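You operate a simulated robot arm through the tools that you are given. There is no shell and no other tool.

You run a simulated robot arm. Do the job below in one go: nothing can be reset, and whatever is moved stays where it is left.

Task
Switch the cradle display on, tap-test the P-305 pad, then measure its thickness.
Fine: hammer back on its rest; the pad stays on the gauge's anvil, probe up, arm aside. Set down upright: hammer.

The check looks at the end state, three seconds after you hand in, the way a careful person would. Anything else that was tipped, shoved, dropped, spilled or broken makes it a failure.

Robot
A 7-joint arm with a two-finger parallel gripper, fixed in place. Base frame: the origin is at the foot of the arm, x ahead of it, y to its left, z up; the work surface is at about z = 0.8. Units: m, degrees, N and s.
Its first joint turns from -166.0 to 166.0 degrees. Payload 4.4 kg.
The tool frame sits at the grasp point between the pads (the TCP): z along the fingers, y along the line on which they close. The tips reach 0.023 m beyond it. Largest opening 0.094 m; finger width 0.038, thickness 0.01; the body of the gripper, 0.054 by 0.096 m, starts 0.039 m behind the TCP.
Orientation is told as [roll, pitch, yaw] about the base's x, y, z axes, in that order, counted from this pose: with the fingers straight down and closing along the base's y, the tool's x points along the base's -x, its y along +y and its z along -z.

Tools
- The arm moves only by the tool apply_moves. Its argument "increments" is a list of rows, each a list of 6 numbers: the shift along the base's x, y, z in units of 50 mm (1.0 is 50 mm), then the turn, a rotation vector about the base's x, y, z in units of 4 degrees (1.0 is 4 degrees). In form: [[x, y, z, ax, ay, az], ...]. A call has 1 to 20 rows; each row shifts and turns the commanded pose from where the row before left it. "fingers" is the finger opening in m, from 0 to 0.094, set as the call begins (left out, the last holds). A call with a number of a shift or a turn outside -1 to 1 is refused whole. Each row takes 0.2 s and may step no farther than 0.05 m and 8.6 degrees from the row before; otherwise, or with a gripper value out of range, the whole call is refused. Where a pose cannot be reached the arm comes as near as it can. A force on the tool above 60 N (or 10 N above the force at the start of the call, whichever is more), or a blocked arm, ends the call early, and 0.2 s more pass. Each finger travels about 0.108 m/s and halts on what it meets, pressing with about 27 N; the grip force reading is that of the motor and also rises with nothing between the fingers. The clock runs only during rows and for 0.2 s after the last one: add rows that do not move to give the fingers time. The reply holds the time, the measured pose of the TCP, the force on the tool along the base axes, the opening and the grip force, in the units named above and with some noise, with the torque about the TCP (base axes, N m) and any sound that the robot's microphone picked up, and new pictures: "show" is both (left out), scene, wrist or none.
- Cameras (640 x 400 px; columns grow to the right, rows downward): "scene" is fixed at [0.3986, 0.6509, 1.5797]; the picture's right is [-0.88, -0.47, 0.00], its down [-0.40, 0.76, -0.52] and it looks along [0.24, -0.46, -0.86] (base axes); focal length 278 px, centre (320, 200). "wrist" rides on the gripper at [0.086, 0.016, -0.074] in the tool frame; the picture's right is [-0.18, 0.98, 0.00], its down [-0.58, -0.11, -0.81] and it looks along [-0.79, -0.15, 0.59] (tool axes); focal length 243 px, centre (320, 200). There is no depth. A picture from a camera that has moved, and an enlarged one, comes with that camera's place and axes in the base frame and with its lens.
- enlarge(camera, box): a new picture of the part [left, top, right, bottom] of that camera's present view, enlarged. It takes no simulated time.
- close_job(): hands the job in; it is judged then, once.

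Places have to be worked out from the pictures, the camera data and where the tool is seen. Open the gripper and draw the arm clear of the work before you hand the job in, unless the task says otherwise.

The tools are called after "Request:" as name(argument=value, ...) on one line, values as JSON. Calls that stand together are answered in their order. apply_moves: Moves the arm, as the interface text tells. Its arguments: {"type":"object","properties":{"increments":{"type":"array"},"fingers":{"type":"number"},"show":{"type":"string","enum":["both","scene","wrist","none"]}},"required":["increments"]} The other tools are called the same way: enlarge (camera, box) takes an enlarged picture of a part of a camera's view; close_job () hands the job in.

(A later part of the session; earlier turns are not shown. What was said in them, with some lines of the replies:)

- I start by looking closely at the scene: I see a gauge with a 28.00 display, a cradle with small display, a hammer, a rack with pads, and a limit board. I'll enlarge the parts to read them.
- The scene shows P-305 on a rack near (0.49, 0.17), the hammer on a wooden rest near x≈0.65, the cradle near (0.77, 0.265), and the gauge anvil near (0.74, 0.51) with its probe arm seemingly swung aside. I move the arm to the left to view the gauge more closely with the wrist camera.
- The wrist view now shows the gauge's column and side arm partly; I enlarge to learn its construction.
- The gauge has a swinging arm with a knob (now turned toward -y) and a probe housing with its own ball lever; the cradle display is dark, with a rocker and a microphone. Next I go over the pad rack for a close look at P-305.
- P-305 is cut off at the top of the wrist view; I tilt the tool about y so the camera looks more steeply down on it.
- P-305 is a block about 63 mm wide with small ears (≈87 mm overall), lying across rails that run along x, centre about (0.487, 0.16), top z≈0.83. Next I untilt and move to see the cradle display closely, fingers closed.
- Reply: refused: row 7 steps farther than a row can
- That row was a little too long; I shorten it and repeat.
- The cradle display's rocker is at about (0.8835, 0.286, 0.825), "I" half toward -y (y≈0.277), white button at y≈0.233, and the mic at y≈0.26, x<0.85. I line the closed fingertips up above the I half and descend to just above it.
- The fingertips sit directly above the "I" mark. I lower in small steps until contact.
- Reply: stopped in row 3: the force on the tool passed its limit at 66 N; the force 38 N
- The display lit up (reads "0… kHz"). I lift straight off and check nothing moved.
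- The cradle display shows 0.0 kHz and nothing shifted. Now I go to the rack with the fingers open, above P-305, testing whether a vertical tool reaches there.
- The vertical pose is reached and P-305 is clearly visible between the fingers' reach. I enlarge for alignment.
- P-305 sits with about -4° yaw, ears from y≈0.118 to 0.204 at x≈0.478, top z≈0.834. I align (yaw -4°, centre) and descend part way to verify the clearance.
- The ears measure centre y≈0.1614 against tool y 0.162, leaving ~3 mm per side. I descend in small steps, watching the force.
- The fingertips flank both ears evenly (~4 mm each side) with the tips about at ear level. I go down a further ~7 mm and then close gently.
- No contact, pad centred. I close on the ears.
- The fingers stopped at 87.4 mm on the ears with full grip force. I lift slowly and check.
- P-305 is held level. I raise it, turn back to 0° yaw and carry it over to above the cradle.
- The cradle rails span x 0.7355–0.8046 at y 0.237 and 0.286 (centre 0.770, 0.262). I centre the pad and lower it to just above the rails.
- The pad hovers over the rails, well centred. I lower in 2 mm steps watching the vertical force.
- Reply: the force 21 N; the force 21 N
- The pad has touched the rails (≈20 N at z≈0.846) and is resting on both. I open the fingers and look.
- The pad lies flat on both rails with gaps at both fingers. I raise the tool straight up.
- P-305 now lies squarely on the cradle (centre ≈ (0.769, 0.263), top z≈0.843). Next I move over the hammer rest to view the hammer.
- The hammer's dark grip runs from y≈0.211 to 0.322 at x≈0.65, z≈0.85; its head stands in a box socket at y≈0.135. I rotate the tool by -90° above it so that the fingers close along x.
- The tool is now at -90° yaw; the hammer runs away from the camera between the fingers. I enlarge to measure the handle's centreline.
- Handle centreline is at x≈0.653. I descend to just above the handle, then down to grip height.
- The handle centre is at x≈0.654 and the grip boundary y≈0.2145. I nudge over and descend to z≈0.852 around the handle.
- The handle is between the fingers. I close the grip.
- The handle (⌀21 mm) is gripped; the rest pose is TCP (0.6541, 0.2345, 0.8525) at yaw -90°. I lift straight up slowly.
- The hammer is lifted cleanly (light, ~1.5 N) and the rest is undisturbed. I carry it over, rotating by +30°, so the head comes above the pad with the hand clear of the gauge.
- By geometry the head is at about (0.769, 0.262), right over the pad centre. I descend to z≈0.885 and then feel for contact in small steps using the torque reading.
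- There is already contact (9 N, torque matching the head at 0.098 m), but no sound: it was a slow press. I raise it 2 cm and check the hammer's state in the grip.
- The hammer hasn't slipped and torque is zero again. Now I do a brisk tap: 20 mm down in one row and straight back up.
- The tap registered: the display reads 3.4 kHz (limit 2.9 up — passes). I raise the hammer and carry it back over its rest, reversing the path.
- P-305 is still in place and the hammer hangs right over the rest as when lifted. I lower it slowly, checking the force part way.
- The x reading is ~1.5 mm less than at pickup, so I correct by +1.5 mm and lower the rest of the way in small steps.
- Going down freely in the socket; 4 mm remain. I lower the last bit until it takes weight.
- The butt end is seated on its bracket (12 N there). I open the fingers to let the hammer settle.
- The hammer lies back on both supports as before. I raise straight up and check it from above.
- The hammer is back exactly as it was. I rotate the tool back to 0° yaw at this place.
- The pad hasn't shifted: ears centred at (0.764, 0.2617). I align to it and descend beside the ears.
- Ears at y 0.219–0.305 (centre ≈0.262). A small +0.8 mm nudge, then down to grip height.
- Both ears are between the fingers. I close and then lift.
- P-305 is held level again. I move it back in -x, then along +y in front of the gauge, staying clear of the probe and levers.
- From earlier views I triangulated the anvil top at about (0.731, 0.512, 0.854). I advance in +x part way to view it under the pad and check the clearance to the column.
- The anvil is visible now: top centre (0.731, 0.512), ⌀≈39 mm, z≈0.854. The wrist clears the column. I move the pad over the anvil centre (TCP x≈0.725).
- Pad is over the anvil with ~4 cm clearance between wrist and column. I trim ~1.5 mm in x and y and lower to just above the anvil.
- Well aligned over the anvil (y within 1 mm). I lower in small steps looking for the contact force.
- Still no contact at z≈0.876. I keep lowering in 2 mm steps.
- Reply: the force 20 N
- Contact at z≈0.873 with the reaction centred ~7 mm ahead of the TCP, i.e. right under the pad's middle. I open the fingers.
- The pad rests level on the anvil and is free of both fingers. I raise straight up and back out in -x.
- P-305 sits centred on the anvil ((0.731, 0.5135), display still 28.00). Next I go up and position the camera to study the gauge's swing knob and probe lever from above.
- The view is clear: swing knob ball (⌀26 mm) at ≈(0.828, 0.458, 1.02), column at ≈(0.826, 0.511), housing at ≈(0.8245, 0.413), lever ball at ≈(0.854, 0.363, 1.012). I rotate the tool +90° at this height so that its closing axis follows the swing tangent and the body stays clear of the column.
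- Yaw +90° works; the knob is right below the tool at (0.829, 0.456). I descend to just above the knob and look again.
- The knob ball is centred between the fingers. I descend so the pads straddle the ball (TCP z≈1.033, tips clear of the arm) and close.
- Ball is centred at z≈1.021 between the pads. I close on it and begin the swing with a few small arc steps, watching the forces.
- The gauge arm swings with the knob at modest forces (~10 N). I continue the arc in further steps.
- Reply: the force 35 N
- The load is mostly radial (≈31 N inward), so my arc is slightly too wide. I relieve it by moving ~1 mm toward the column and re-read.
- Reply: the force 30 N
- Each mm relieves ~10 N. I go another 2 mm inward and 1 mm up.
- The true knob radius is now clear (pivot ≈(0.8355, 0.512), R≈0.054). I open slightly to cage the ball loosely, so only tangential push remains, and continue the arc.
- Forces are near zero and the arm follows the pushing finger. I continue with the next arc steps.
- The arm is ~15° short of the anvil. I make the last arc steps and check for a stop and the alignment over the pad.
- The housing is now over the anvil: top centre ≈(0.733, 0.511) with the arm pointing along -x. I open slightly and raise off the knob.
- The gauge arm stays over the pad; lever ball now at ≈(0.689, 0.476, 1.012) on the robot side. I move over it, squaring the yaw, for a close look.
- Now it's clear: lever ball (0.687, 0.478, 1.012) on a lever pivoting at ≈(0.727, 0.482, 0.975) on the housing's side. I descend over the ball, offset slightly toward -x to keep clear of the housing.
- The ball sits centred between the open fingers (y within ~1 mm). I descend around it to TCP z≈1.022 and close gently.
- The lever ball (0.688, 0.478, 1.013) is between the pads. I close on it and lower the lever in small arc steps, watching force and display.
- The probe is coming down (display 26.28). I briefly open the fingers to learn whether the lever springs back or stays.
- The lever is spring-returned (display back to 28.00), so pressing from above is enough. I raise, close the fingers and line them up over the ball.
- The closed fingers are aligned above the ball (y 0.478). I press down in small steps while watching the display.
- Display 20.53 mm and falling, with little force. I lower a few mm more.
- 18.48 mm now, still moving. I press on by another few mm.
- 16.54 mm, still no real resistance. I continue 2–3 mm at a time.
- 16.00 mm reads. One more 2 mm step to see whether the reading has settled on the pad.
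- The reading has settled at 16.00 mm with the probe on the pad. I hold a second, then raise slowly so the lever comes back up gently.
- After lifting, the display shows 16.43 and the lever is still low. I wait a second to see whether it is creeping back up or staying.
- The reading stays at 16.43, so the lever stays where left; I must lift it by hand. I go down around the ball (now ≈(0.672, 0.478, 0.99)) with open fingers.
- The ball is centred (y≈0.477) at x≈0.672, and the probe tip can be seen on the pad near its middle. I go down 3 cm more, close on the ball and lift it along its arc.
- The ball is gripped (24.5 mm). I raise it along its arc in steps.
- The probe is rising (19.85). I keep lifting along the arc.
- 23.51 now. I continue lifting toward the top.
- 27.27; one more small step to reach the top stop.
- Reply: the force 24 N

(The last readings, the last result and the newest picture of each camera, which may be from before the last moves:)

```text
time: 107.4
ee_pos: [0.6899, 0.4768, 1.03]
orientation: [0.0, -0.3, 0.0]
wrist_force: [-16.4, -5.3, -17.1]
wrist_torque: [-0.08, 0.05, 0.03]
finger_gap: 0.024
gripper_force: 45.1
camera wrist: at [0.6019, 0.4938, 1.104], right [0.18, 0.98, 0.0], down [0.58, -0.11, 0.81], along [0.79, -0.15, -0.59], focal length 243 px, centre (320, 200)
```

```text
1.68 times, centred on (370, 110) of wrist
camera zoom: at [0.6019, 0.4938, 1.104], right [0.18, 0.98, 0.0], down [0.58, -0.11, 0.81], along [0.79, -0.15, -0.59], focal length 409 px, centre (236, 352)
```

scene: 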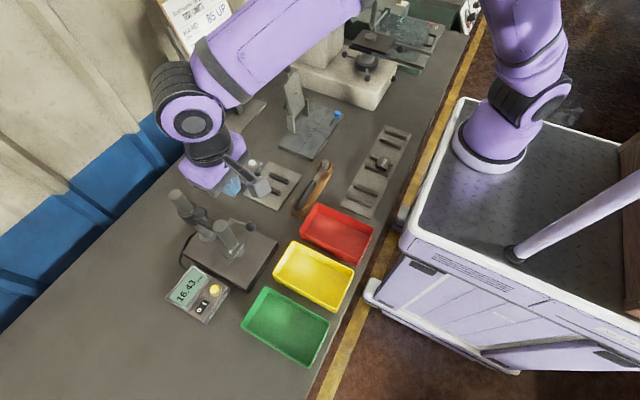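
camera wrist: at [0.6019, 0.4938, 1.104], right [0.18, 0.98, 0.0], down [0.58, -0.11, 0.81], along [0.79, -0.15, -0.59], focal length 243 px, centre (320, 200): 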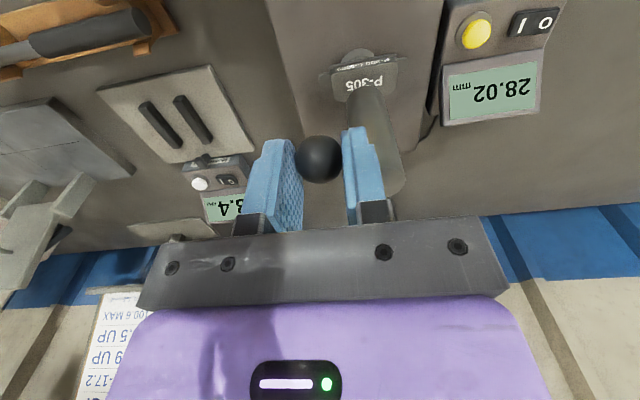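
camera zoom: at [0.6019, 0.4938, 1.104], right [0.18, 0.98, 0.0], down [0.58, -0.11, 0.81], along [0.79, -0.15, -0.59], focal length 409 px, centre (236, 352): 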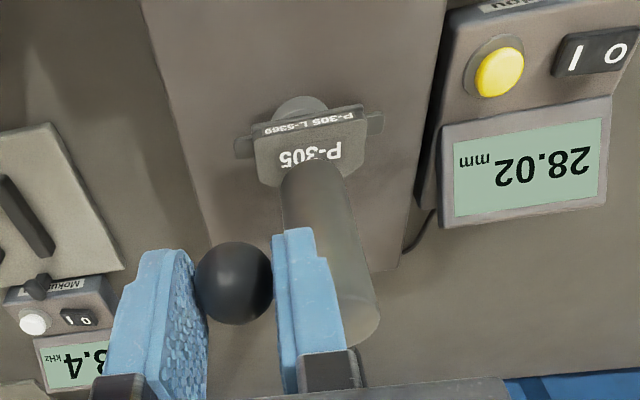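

The probe is at its top stop (28.02). I release the ball and raise away, then check that it stays up.

Request:
apply_moves(increments=[[-0.02, 0, -0.02, 0, 0, 0], [0, 0, 0, 0, 0, 0]], fingers=0.046, show="none")

Request:
apply_moves(increments=[[0, 0, 0.5, 0, 0, 0], [0, 0, 0.9, 0, 0, 0], [0, 0, 0.9, 0, 0, 0], [0, 0, 0.6, 0, 0, 0], [0, 0, 0, 0, 0, 0], [0, 0, 0, 0, 0, 0]], fingers=0.046, show="both")

Request:
enlarge(camera="wrist", box=[180, 0, 560, 220])

Request:
enlarge(camera="scene", box=[170, 180, 290, 300])

```text
time: 108.0
ee_pos: [0.6898, 0.4777, 1.031]
orientation: [0.1, -0.3, 0.0]
wrist_force: [0.0, 0.2, 0.6]
wrist_torque: [0.02, 0.01, 0.01]
finger_gap: 0.0459
gripper_force: 0.1
```

```text
time: 109.4
ee_pos: [0.6893, 0.4796, 1.1744]
orientation: [0.0, -0.2, 0.0]
wrist_force: [0.1, 0.2, -1.2]
wrist_torque: [-0.01, -0.01, 0.03]
finger_gap: 0.046
gripper_force: 0.0
camera wrist: at [0.6018, 0.4953, 1.248], right [0.18, 0.98, 0.0], down [0.58, -0.11, 0.81], along [0.8, -0.15, -0.59], focal length 243 px, centre (320, 200)
```

scene: 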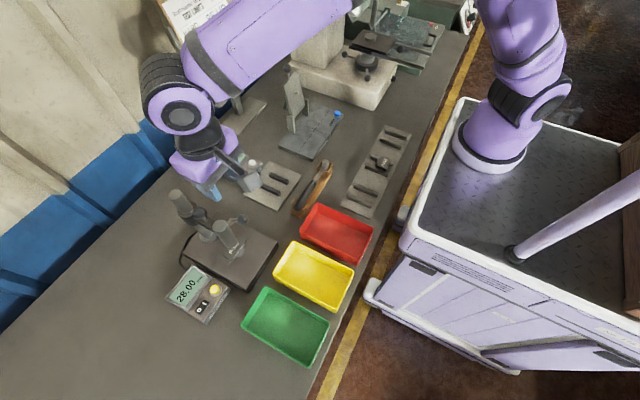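
wrist: 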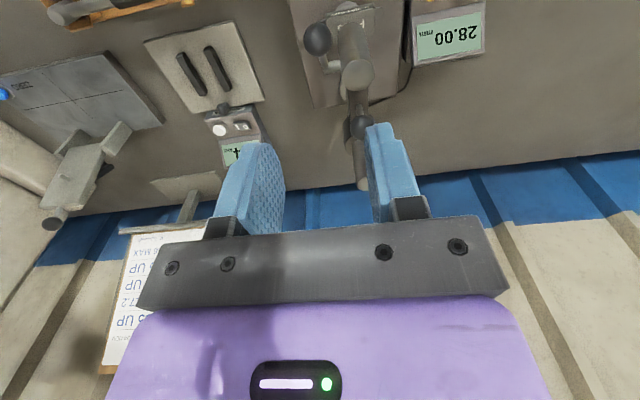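

```text
1.68 times, centred on (370, 110) of wrist
camera zoom: at [0.6018, 0.4953, 1.248], right [0.18, 0.98, 0.0], down [0.58, -0.11, 0.81], along [0.8, -0.15, -0.59], focal length 409 px, centre (236, 352)
```

zoom: 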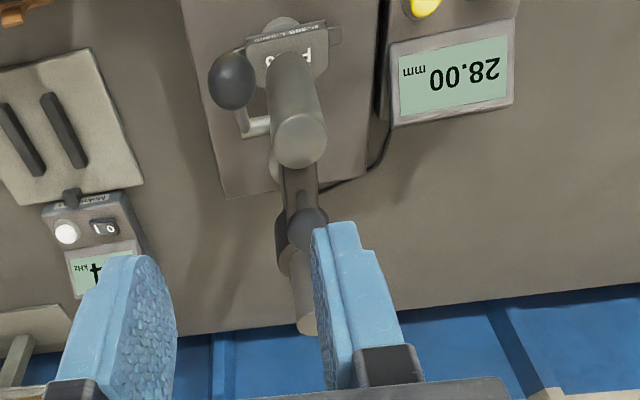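

```text
3.33 times, centred on (230, 240) of scene
camera zoom: at [0.3986, 0.6509, 1.5797], right [-0.88, -0.47, 0.0], down [-0.4, 0.76, -0.52], along [0.24, -0.46, -0.86], focal length 928 px, centre (620, 67)
```

zoom: 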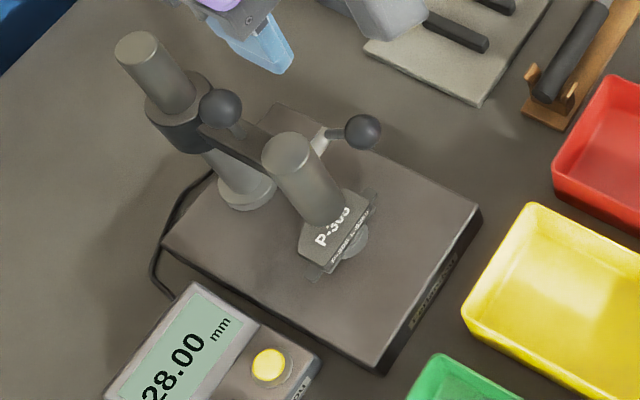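

The gauge reads 28.00 with the probe up and the pad steady on the anvil. The gauge's arm was aside at the start and should end aside, so I now return to the swing knob at ≈(0.780, 0.511).

Request:
apply_moves(increments=[[0.6, 0.21, 0, 0, 0, 0.5], [0.6, 0.21, 0, 0, 0, 0.5], [0.62, 0.21, 0, 0, 0, 0.5], [0, 0, -0.7, 0, 0, 0], [0, 0, -0.7, 0, 0, 0], [0, 0, -0.6, 0, 0, 0], [0, 0, 0, 0, 0, 0]], fingers=0.046, show="both")

Request:
enlarge(camera="wrist", box=[180, 0, 480, 220])

Request:
enlarge(camera="scene", box=[150, 140, 270, 260])

```text
time: 111.0
ee_pos: [0.7794, 0.5109, 1.0741]
orientation: [0.0, -0.2, 6.0]
wrist_force: [-0.3, 0.3, 0.6]
wrist_torque: [-0.01, -0.03, 0.0]
finger_gap: 0.0461
gripper_force: 0.0
camera wrist: at [0.6911, 0.5178, 1.1479], right [0.08, 1.0, 0.0], down [0.59, -0.05, 0.81], along [0.81, -0.06, -0.59], focal length 243 px, centre (320, 200)
```

scene: 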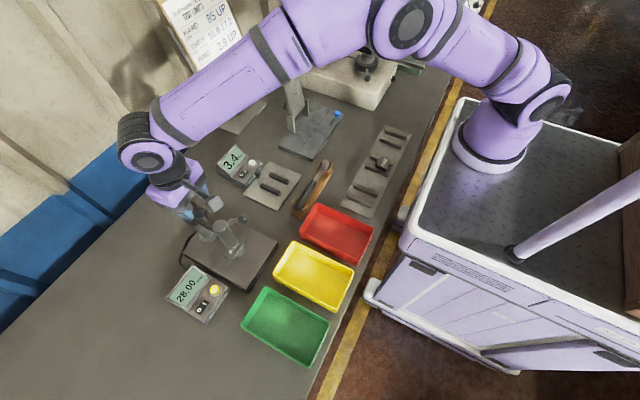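
wrist: 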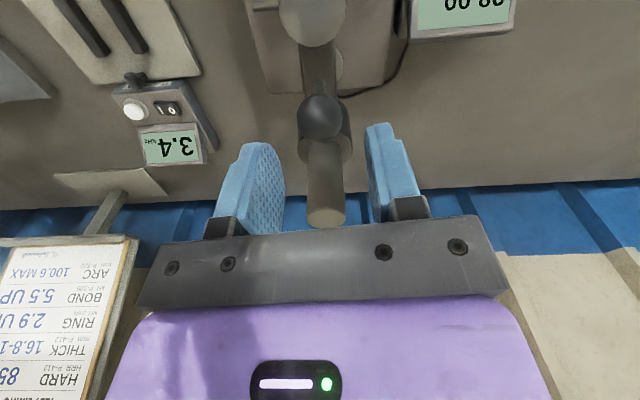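

```text
1.82 times, centred on (330, 110) of wrist
camera zoom: at [0.6911, 0.5178, 1.1479], right [0.08, 1.0, 0.0], down [0.59, -0.05, 0.81], along [0.81, -0.06, -0.59], focal length 441 px, centre (302, 364)
```

zoom: 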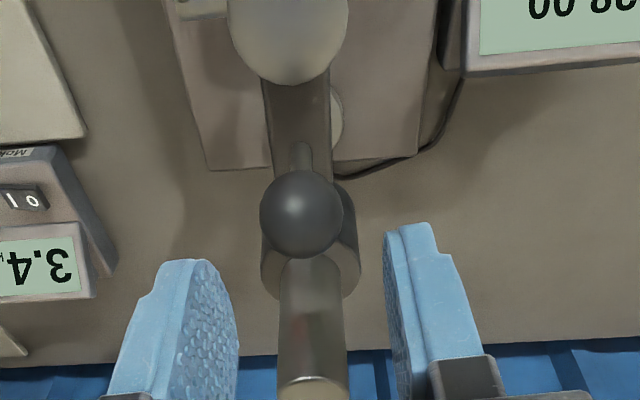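

```text
3.33 times, centred on (210, 200) of scene
camera zoom: at [0.3986, 0.6509, 1.5797], right [-0.88, -0.47, 0.0], down [-0.4, 0.76, -0.52], along [0.24, -0.46, -0.86], focal length 928 px, centre (687, 200)
```

zoom: 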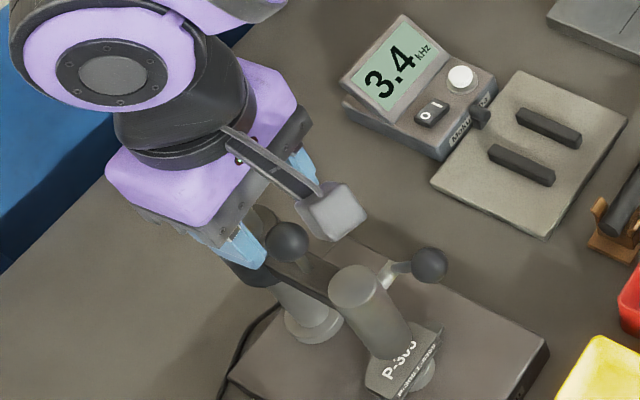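

The knob is exactly between the fingers. I descend around it, cage it loosely and swing it back (counter-clockwise) in arc steps.

Request:
apply_moves(increments=[[0, 0, -0.42, 0, 0, 0], [0, 0, -0.4, 0, 0, 0], [0, 0, 0, 0, 0, 0]], fingers=0.046, show="none")

Request:
apply_moves(increments=[[0, 0, 0, 0, 0, 0], [0.0046, -0.076, 0, 0, 0, 1], [0.0099, -0.0754, 0, 0, 0, 1], [0.0152, -0.0746, 0, 0, 0, 1], [0, 0, 0, 0, 0, 0]], fingers=0.032, show="both")

Request:
enlarge(camera="wrist", box=[180, 0, 480, 220])

Request:
enlarge(camera="scene", box=[150, 140, 270, 260])

```text
time: 111.8
ee_pos: [0.7795, 0.5097, 1.0346]
orientation: [0.0, -0.3, 5.9]
wrist_force: [-0.7, 0.3, 0.0]
wrist_torque: [-0.02, 0.03, -0.02]
finger_gap: 0.0458
gripper_force: 0.0
```

```text
time: 113.0
ee_pos: [0.7823, 0.499, 1.0348]
orientation: [0.0, -0.3, 18.0]
wrist_force: [-0.6, 3.4, 0.2]
wrist_torque: [0.01, 0.0, 0.02]
finger_gap: 0.0329
gripper_force: 0.6
camera wrist: at [0.6934, 0.4866, 1.1078], right [-0.13, 0.99, 0.0], down [0.58, 0.08, 0.81], along [0.8, 0.11, -0.59], focal length 243 px, centre (320, 200)
```

scene: 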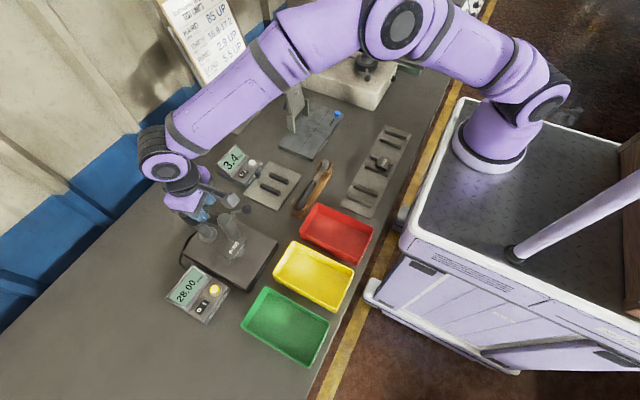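
wrist: 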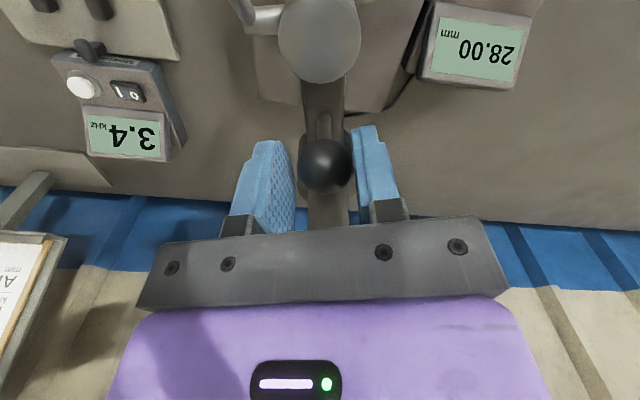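

```text
1.82 times, centred on (330, 110) of wrist
camera zoom: at [0.6934, 0.4866, 1.1078], right [-0.13, 0.99, 0.0], down [0.58, 0.08, 0.81], along [0.8, 0.11, -0.59], focal length 441 px, centre (302, 364)
```

zoom: 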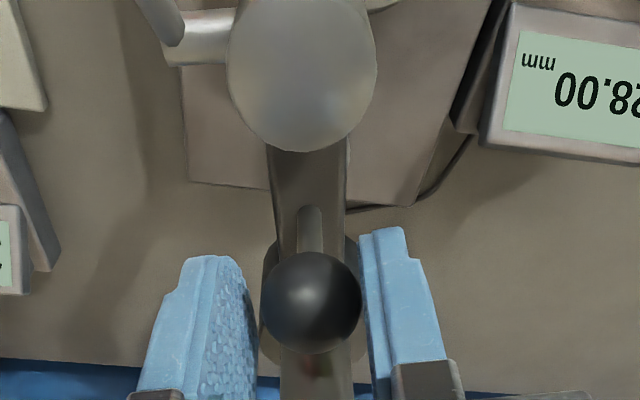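

```text
3.33 times, centred on (210, 200) of scene
camera zoom: at [0.3986, 0.6509, 1.5797], right [-0.88, -0.47, 0.0], down [-0.4, 0.76, -0.52], along [0.24, -0.46, -0.86], focal length 928 px, centre (687, 200)
```

zoom: 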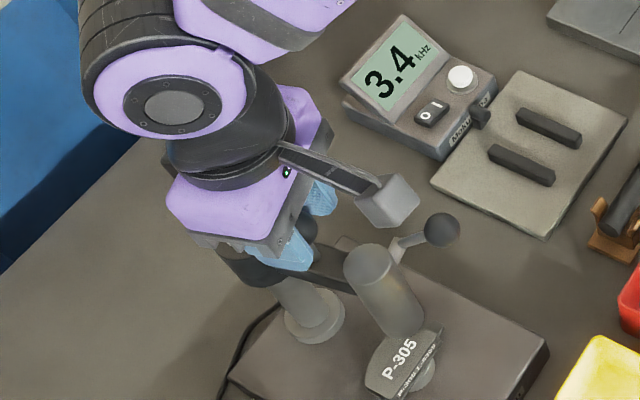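

The arm swings back freely with the loose cage, and the pad is undisturbed. I continue the arc.

Request:
apply_moves(increments=[[0.0203, -0.0733, 0, 0, 0, 1], [0.0254, -0.0717, 0, 0, 0, 1], [0.0303, -0.0698, 0, 0, 0, 1], [0.0351, -0.0675, 0, 0, 0, 1], [0.0398, -0.0649, 0, 0, 0, 1], [0.0442, -0.062, 0, 0, 0, 1], [0.0484, -0.0587, 0, 0, 0, 1], [0.0524, -0.0552, 0, 0, 0, 1], [0, 0, 0, 0, 0, 0]], fingers=0.032, show="both")

Request:
enlarge(camera="wrist", box=[180, 0, 480, 220])

Request:
enlarge(camera="scene", box=[150, 140, 270, 260])

```text
time: 115.0
ee_pos: [0.7977, 0.4709, 1.0348]
orientation: [0.1, -0.2, 50.0]
wrist_force: [-1.1, 0.6, 0.4]
wrist_torque: [0.02, 0.01, 0.0]
finger_gap: 0.0323
gripper_force: 0.4
camera wrist: at [0.7281, 0.4152, 1.1082], right [-0.64, 0.77, 0.0], down [0.46, 0.37, 0.81], along [0.62, 0.51, -0.59], focal length 243 px, centre (320, 200)
```

scene: 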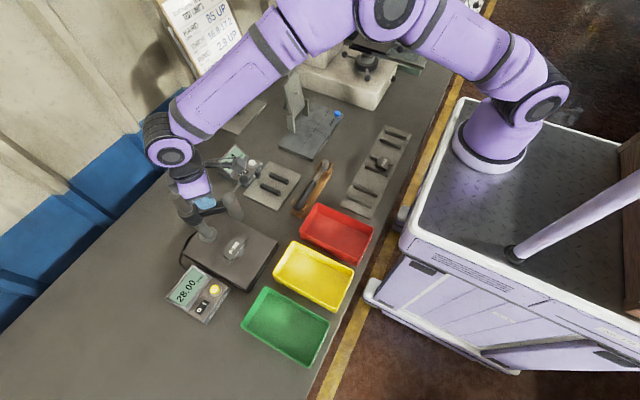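
wrist: 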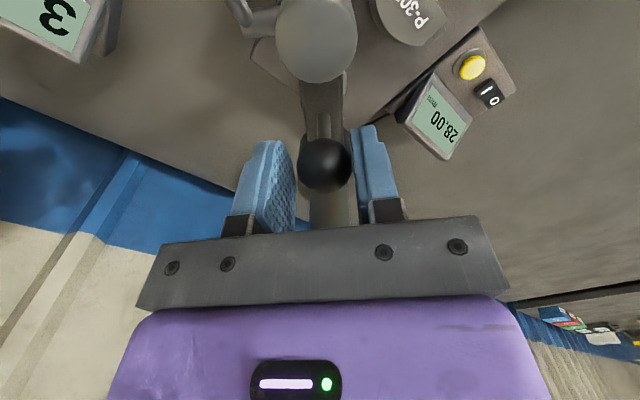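

```text
1.82 times, centred on (330, 110) of wrist
camera zoom: at [0.7281, 0.4152, 1.1082], right [-0.64, 0.77, 0.0], down [0.46, 0.37, 0.81], along [0.62, 0.51, -0.59], focal length 441 px, centre (302, 364)
```

zoom: 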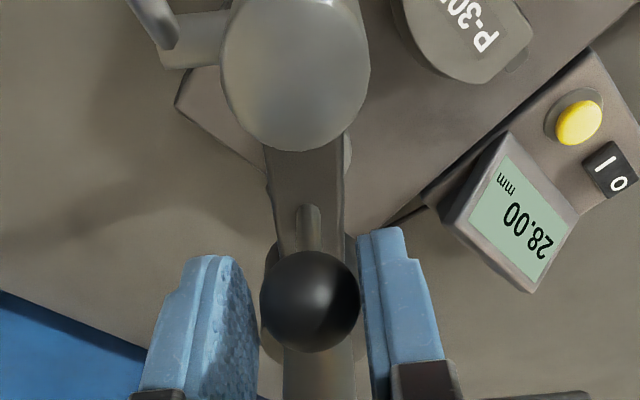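

```text
3.33 times, centred on (210, 200) of scene
camera zoom: at [0.3986, 0.6509, 1.5797], right [-0.88, -0.47, 0.0], down [-0.4, 0.76, -0.52], along [0.24, -0.46, -0.86], focal length 928 px, centre (687, 200)
```

zoom: 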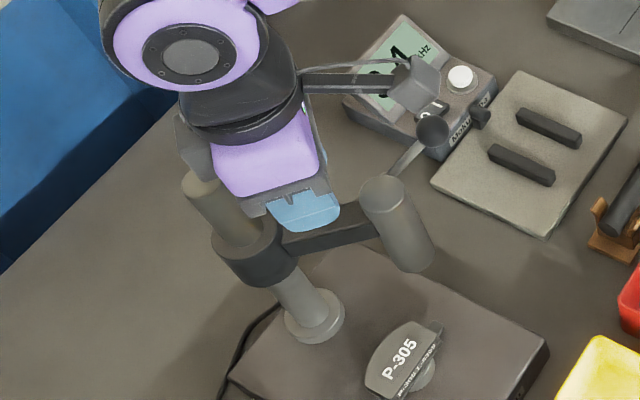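

Halfway back, forces negligible, pad stable. I continue the rest of the arc.

Request:
apply_moves(increments=[[0.0561, -0.0514, 0, 0, 0, 1], [0.0596, -0.0474, 0, 0, 0, 1], [0.0627, -0.0431, 0, 0, 0, 1], [0.0656, -0.0386, 0, 0, 0, 1], [0.0681, -0.034, 0, 0, 0, 1], [0.0703, -0.0291, 0, 0, 0, 1], [0.0722, -0.0241, 0, 0, 0, 1], [0, 0, 0, 0, 0, 0]], fingers=0.032, show="both")

Request:
enlarge(camera="wrist", box=[180, 0, 480, 220])

Request:
enlarge(camera="scene", box=[150, 140, 270, 260])

```text
time: 116.8
ee_pos: [0.8202, 0.4572, 1.0321]
orientation: [0.0, -0.1, 78.0]
wrist_force: [-0.2, 0.0, -0.7]
wrist_torque: [-0.01, -0.03, -0.01]
finger_gap: 0.0319
gripper_force: 0.0
camera wrist: at [0.7851, 0.3765, 1.1069], right [-0.92, 0.38, 0.0], down [0.23, 0.54, 0.81], along [0.31, 0.75, -0.59], focal length 243 px, centre (320, 200)
```

scene: 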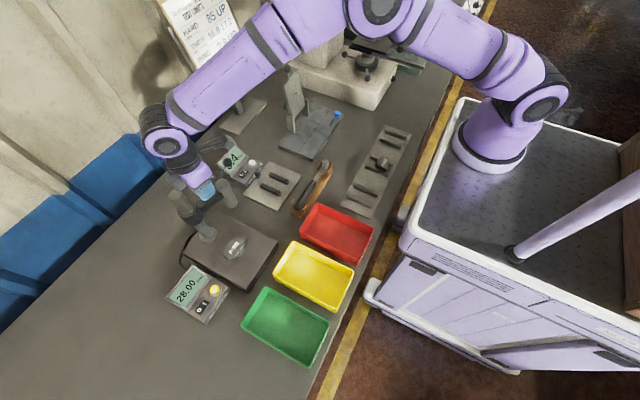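
wrist: 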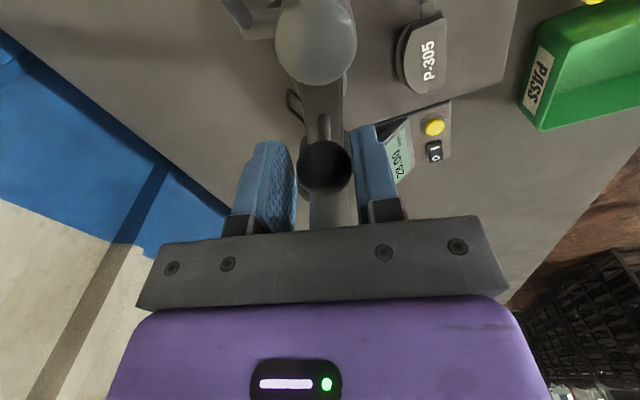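

```text
1.82 times, centred on (330, 110) of wrist
camera zoom: at [0.7851, 0.3765, 1.1069], right [-0.92, 0.38, 0.0], down [0.23, 0.54, 0.81], along [0.31, 0.75, -0.59], focal length 441 px, centre (302, 364)
```

zoom: 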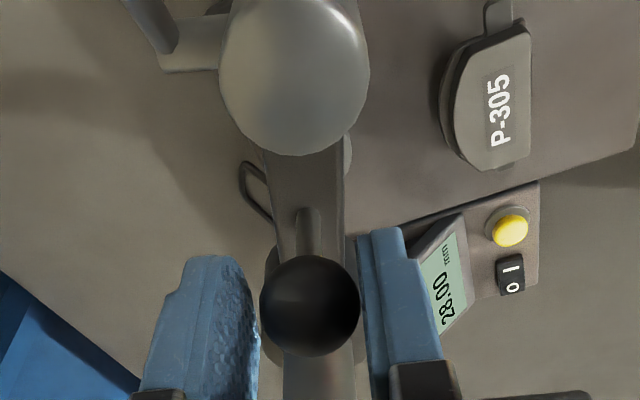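

```text
3.33 times, centred on (210, 200) of scene
camera zoom: at [0.3986, 0.6509, 1.5797], right [-0.88, -0.47, 0.0], down [-0.4, 0.76, -0.52], along [0.24, -0.46, -0.86], focal length 928 px, centre (687, 200)
```

zoom: 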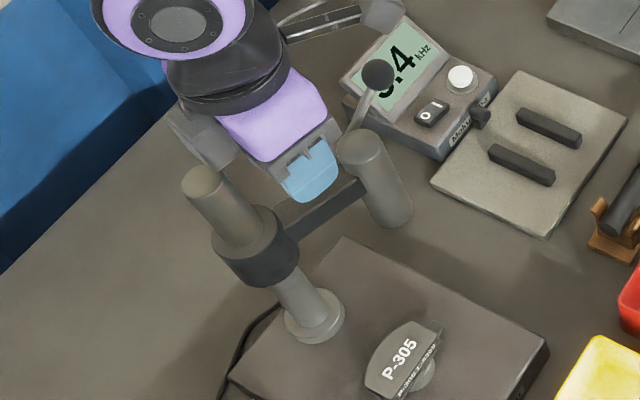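

Nearly back: about 12–15° remain compared with the starting picture. I do three more arc steps.

Request:
apply_moves(increments=[[0.0737, -0.0191, 0, 0, 0, 1], [0.0748, -0.0139, 0, 0, 0, 1], [0.0756, -0.0086, 0, 0, 0, 1], [0, 0, 0, 0, 0, 0]], fingers=0.032, show="both")

Request:
enlarge(camera="scene", box=[150, 120, 270, 240])

```text
time: 117.8
ee_pos: [0.8315, 0.4568, 1.0348]
orientation: [0.0, -0.2, 90.0]
wrist_force: [0.3, 0.5, 0.3]
wrist_torque: [-0.01, 0.01, 0.0]
finger_gap: 0.0319
gripper_force: 0.1
camera wrist: at [0.814, 0.3697, 1.1081], right [-0.98, 0.18, 0.0], down [0.11, 0.58, 0.81], along [0.15, 0.8, -0.59], focal length 243 px, centre (320, 200)
```

scene: 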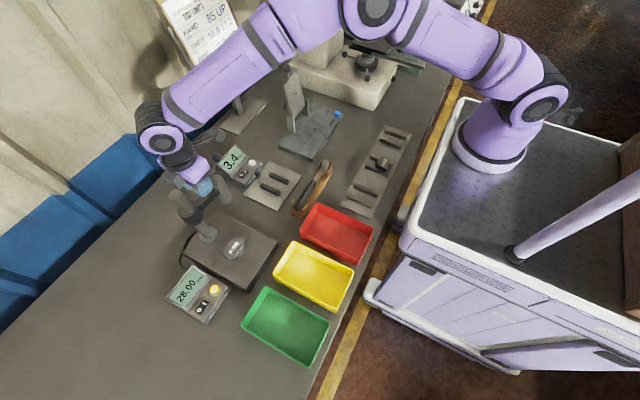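
wrist: 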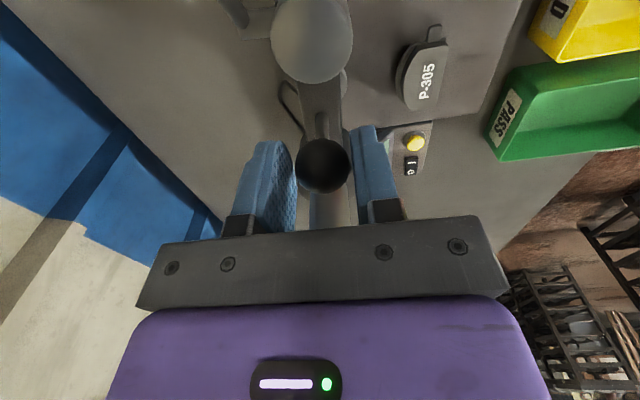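

```text
3.33 times, centred on (210, 180) of scene
camera zoom: at [0.3986, 0.6509, 1.5797], right [-0.88, -0.47, 0.0], down [-0.4, 0.76, -0.52], along [0.24, -0.46, -0.86], focal length 928 px, centre (687, 267)
```

zoom: 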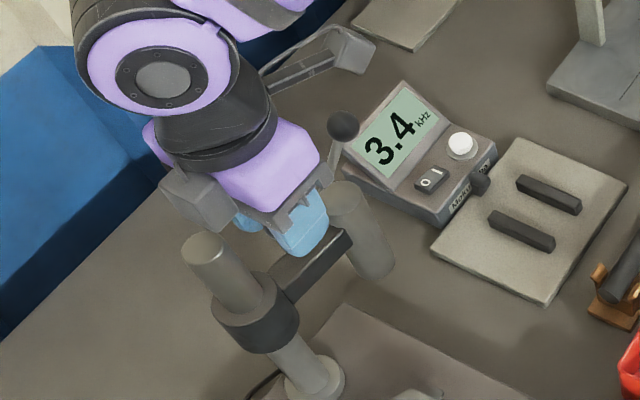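

The gauge arm is back in its original aside position (lever ball and housing match the first picture). I open, raise off the knob, and check everything.

Request:
apply_moves(increments=[[-0.03, 0, 0, 0, 0, 0], [0, 0, 0, 0, 0, 0]], fingers=0.042, show="none")

Request:
apply_moves(increments=[[0, 0, 0.4, 0, 0, 0], [0, 0, 0.9, 0, 0, 0], [0, 0, 0.9, 0, 0, 0], [0, 0, 0.9, 0, 0, 0], [0, 0, 0.5, 0, 0, 0], [0, 0, 0, 0, 0, 0]], fingers=0.042, show="both")

Request:
enlarge(camera="scene", box=[150, 140, 290, 300])

```text
time: 118.4
ee_pos: [0.8292, 0.456, 1.0341]
orientation: [0.0, -0.1, 90.0]
wrist_force: [-0.5, 0.2, -0.6]
wrist_torque: [0.01, -0.06, 0.01]
finger_gap: 0.0416
gripper_force: 0.1
```

```text
time: 119.8
ee_pos: [0.83, 0.4566, 1.2129]
orientation: [0.1, -0.1, 89.8]
wrist_force: [0.5, 1.8, 0.2]
wrist_torque: [0.02, 0.0, 0.03]
finger_gap: 0.042
gripper_force: 0.1
camera wrist: at [0.8131, 0.3703, 1.2862], right [-0.98, 0.18, 0.0], down [0.11, 0.58, 0.81], along [0.15, 0.8, -0.59], focal length 243 px, centre (320, 200)
```

scene: 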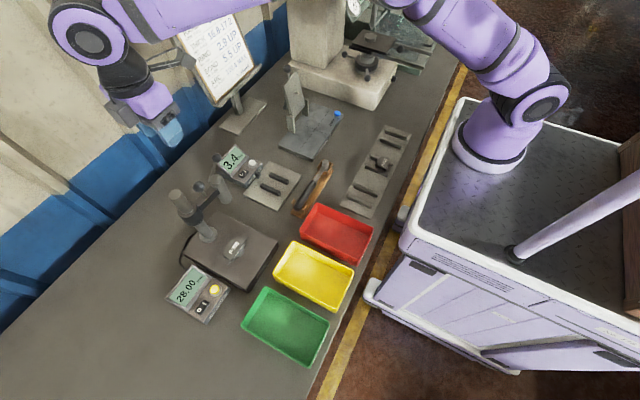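
wrist: 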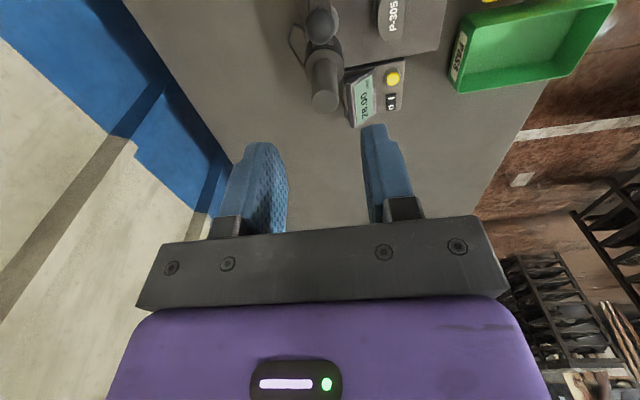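

```text
2.50 times, centred on (220, 220) of scene
camera zoom: at [0.3986, 0.6509, 1.5797], right [-0.88, -0.47, 0.0], down [-0.4, 0.76, -0.52], along [0.24, -0.46, -0.86], focal length 696 px, centre (570, 150)
```

zoom: 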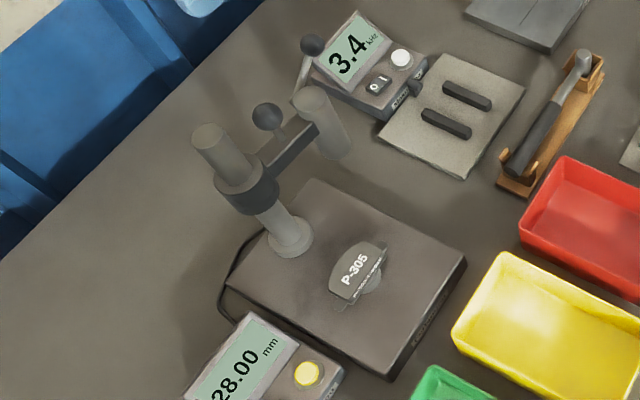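

All is in order: pad on anvil, probe up at 28.00, gauge arm aside, hammer on its rest, 3.4 kHz still shown. I retract the robot to its starting pose with the gripper open.

Request:
apply_moves(increments=[[-0.33, -0.2, 0, 0, 0, -1], [-0.33, -0.2, 0, 0, 0, -1], [-0.33, -0.2, 0, 0, 0, -1], [-0.33, -0.2, 0, 0, 0, -1], [-0.33, -0.2, 0, 0, 0, -1], [-0.33, -0.2, 0, 0, 0, -1], [-0.33, -0.2, 0, 0, 0, -1], [-0.33, -0.2, 0, 0, 0, -1], [-0.33, -0.2, 0, 0, 0, -1], [-0.33, -0.2, 0, 0, 0, -1], [-0.33, -0.2, 0, 0, 0, -1], [-0.33, -0.2, 0, 0, 0, -1], [-0.33, -0.2, 0, 0, 0, -1], [-0.33, -0.2, 0, 0, 0, -1], [-0.33, -0.2, 0, 0, 0, -1], [-0.33, -0.2, 0, 0, 0, -1], [-0.33, -0.2, 0, 0, 0, -1], [-0.33, -0.2, 0, 0, 0, -1], [-0.33, -0.2, 0, 0, 0, -1], [-0.33, -0.2, 0, 0, 0, -1]], fingers=0.094, show="none")

Request:
apply_moves(increments=[[0, 0, 0, 0, 0, -1], [0, 0, 0, 0, 0, -1], [0, 0, 0, 0, 0, -0.5], [0, 0, 0, 0, 0, 0]], fingers=0.094, show="both")

Request:
enlarge(camera="scene", box=[150, 130, 350, 330])

Request:
enlarge(camera="scene", box=[150, 140, 250, 240])

Request:
enlarge(camera="wrist", box=[250, 50, 400, 220])

```text
time: 124.0
ee_pos: [0.5, 0.2548, 1.2151]
orientation: [0.0, -0.2, 9.9]
wrist_force: [-0.3, -0.2, -0.8]
wrist_torque: [-0.01, 0.04, -0.05]
finger_gap: 0.094
gripper_force: 0.0
```

```text
time: 125.0
ee_pos: [0.4977, 0.2555, 1.2148]
orientation: [-0.1, -0.1, 0.0]
wrist_force: [-0.5, 0.0, 0.5]
wrist_torque: [-0.03, -0.01, 0.0]
finger_gap: 0.094
gripper_force: 0.0
camera wrist: at [0.4109, 0.2721, 1.2877], right [0.18, 0.98, 0.0], down [0.58, -0.11, 0.81], along [0.79, -0.15, -0.59], focal length 243 px, centre (320, 200)
```

scene: 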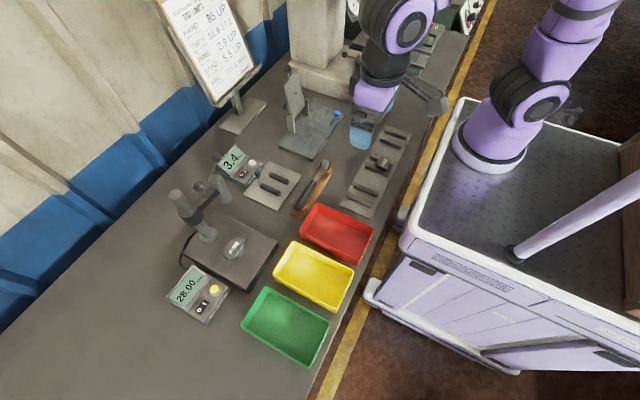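
wrist: 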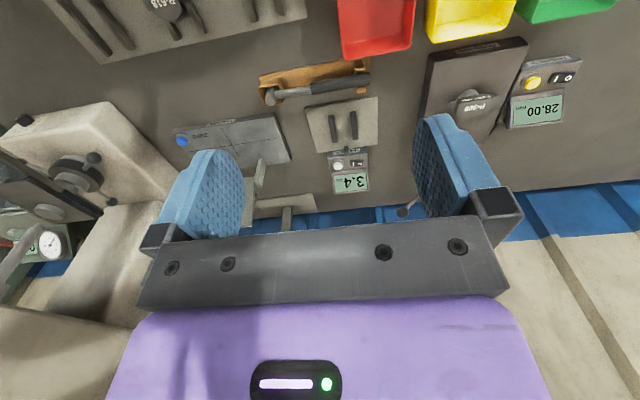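

```text
2.00 times, centred on (250, 230) of scene
camera zoom: at [0.3986, 0.6509, 1.5797], right [-0.88, -0.47, 0.0], down [-0.4, 0.76, -0.52], along [0.24, -0.46, -0.86], focal length 557 px, centre (460, 140)
```

zoom: 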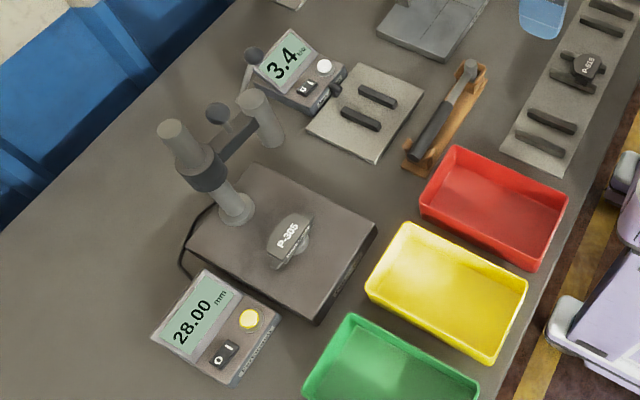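

```text
4.00 times, centred on (200, 190) of scene
camera zoom: at [0.3986, 0.6509, 1.5797], right [-0.88, -0.47, 0.0], down [-0.4, 0.76, -0.52], along [0.24, -0.46, -0.86], focal length 1113 px, centre (800, 240)
```

zoom: 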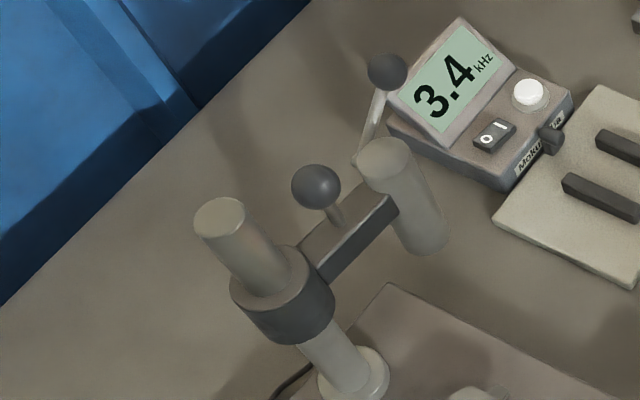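

```text
2.35 times, centred on (325, 135) of wrist
camera zoom: at [0.4109, 0.2721, 1.2877], right [0.18, 0.98, 0.0], down [0.58, -0.11, 0.81], along [0.79, -0.15, -0.59], focal length 571 px, centre (308, 353)
```

zoom: 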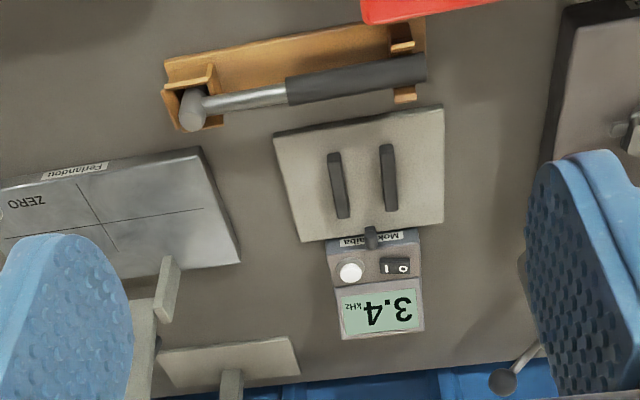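

Everything matches the required end state. The cradle display is on at 3.4 kHz (limit 2.9 up), P-305 measured 16.00 mm and sits on the anvil with the probe up. The gauge arm and robot arm are aside, the hammer is on its rest and the gripper is open. I hand the job in.

Request:
close_job()

```text
The job is handed in.
```

I switched the cradle display on, tap-tested P-305 and measured its thickness. The job is handed in; the check's verdict has not come back.

| Test | Reading | Limit on the board |
|---|---|---|
| Ring | 3.4 kHz | 2.9 up, passes |
| Thickness | 16.00 mm | none listed for P-305 |

- **Tap:** The first touch of the hammer was too slow to register. A second, quicker tap gave the 3.4 kHz reading.
- **Thickness:** The display held at 16.00 mm as I pressed the lever a little further and held it, so I took that as the probe resting on the pad. The board's only thickness range, 16.8–17.2 mm, is for P-412.
- **End state:** The hammer is back on its rest as it was before. The pad is on the gauge's anvil with the probe up, reading 28.00.
- **Arm aside:** This could mean the gauge's arm or the robot's. I swung the gauge's arm back to where it started and drew the robot clear with the gripper open.
- **Surroundings:** In the last pictures nothing else looked tipped or moved.
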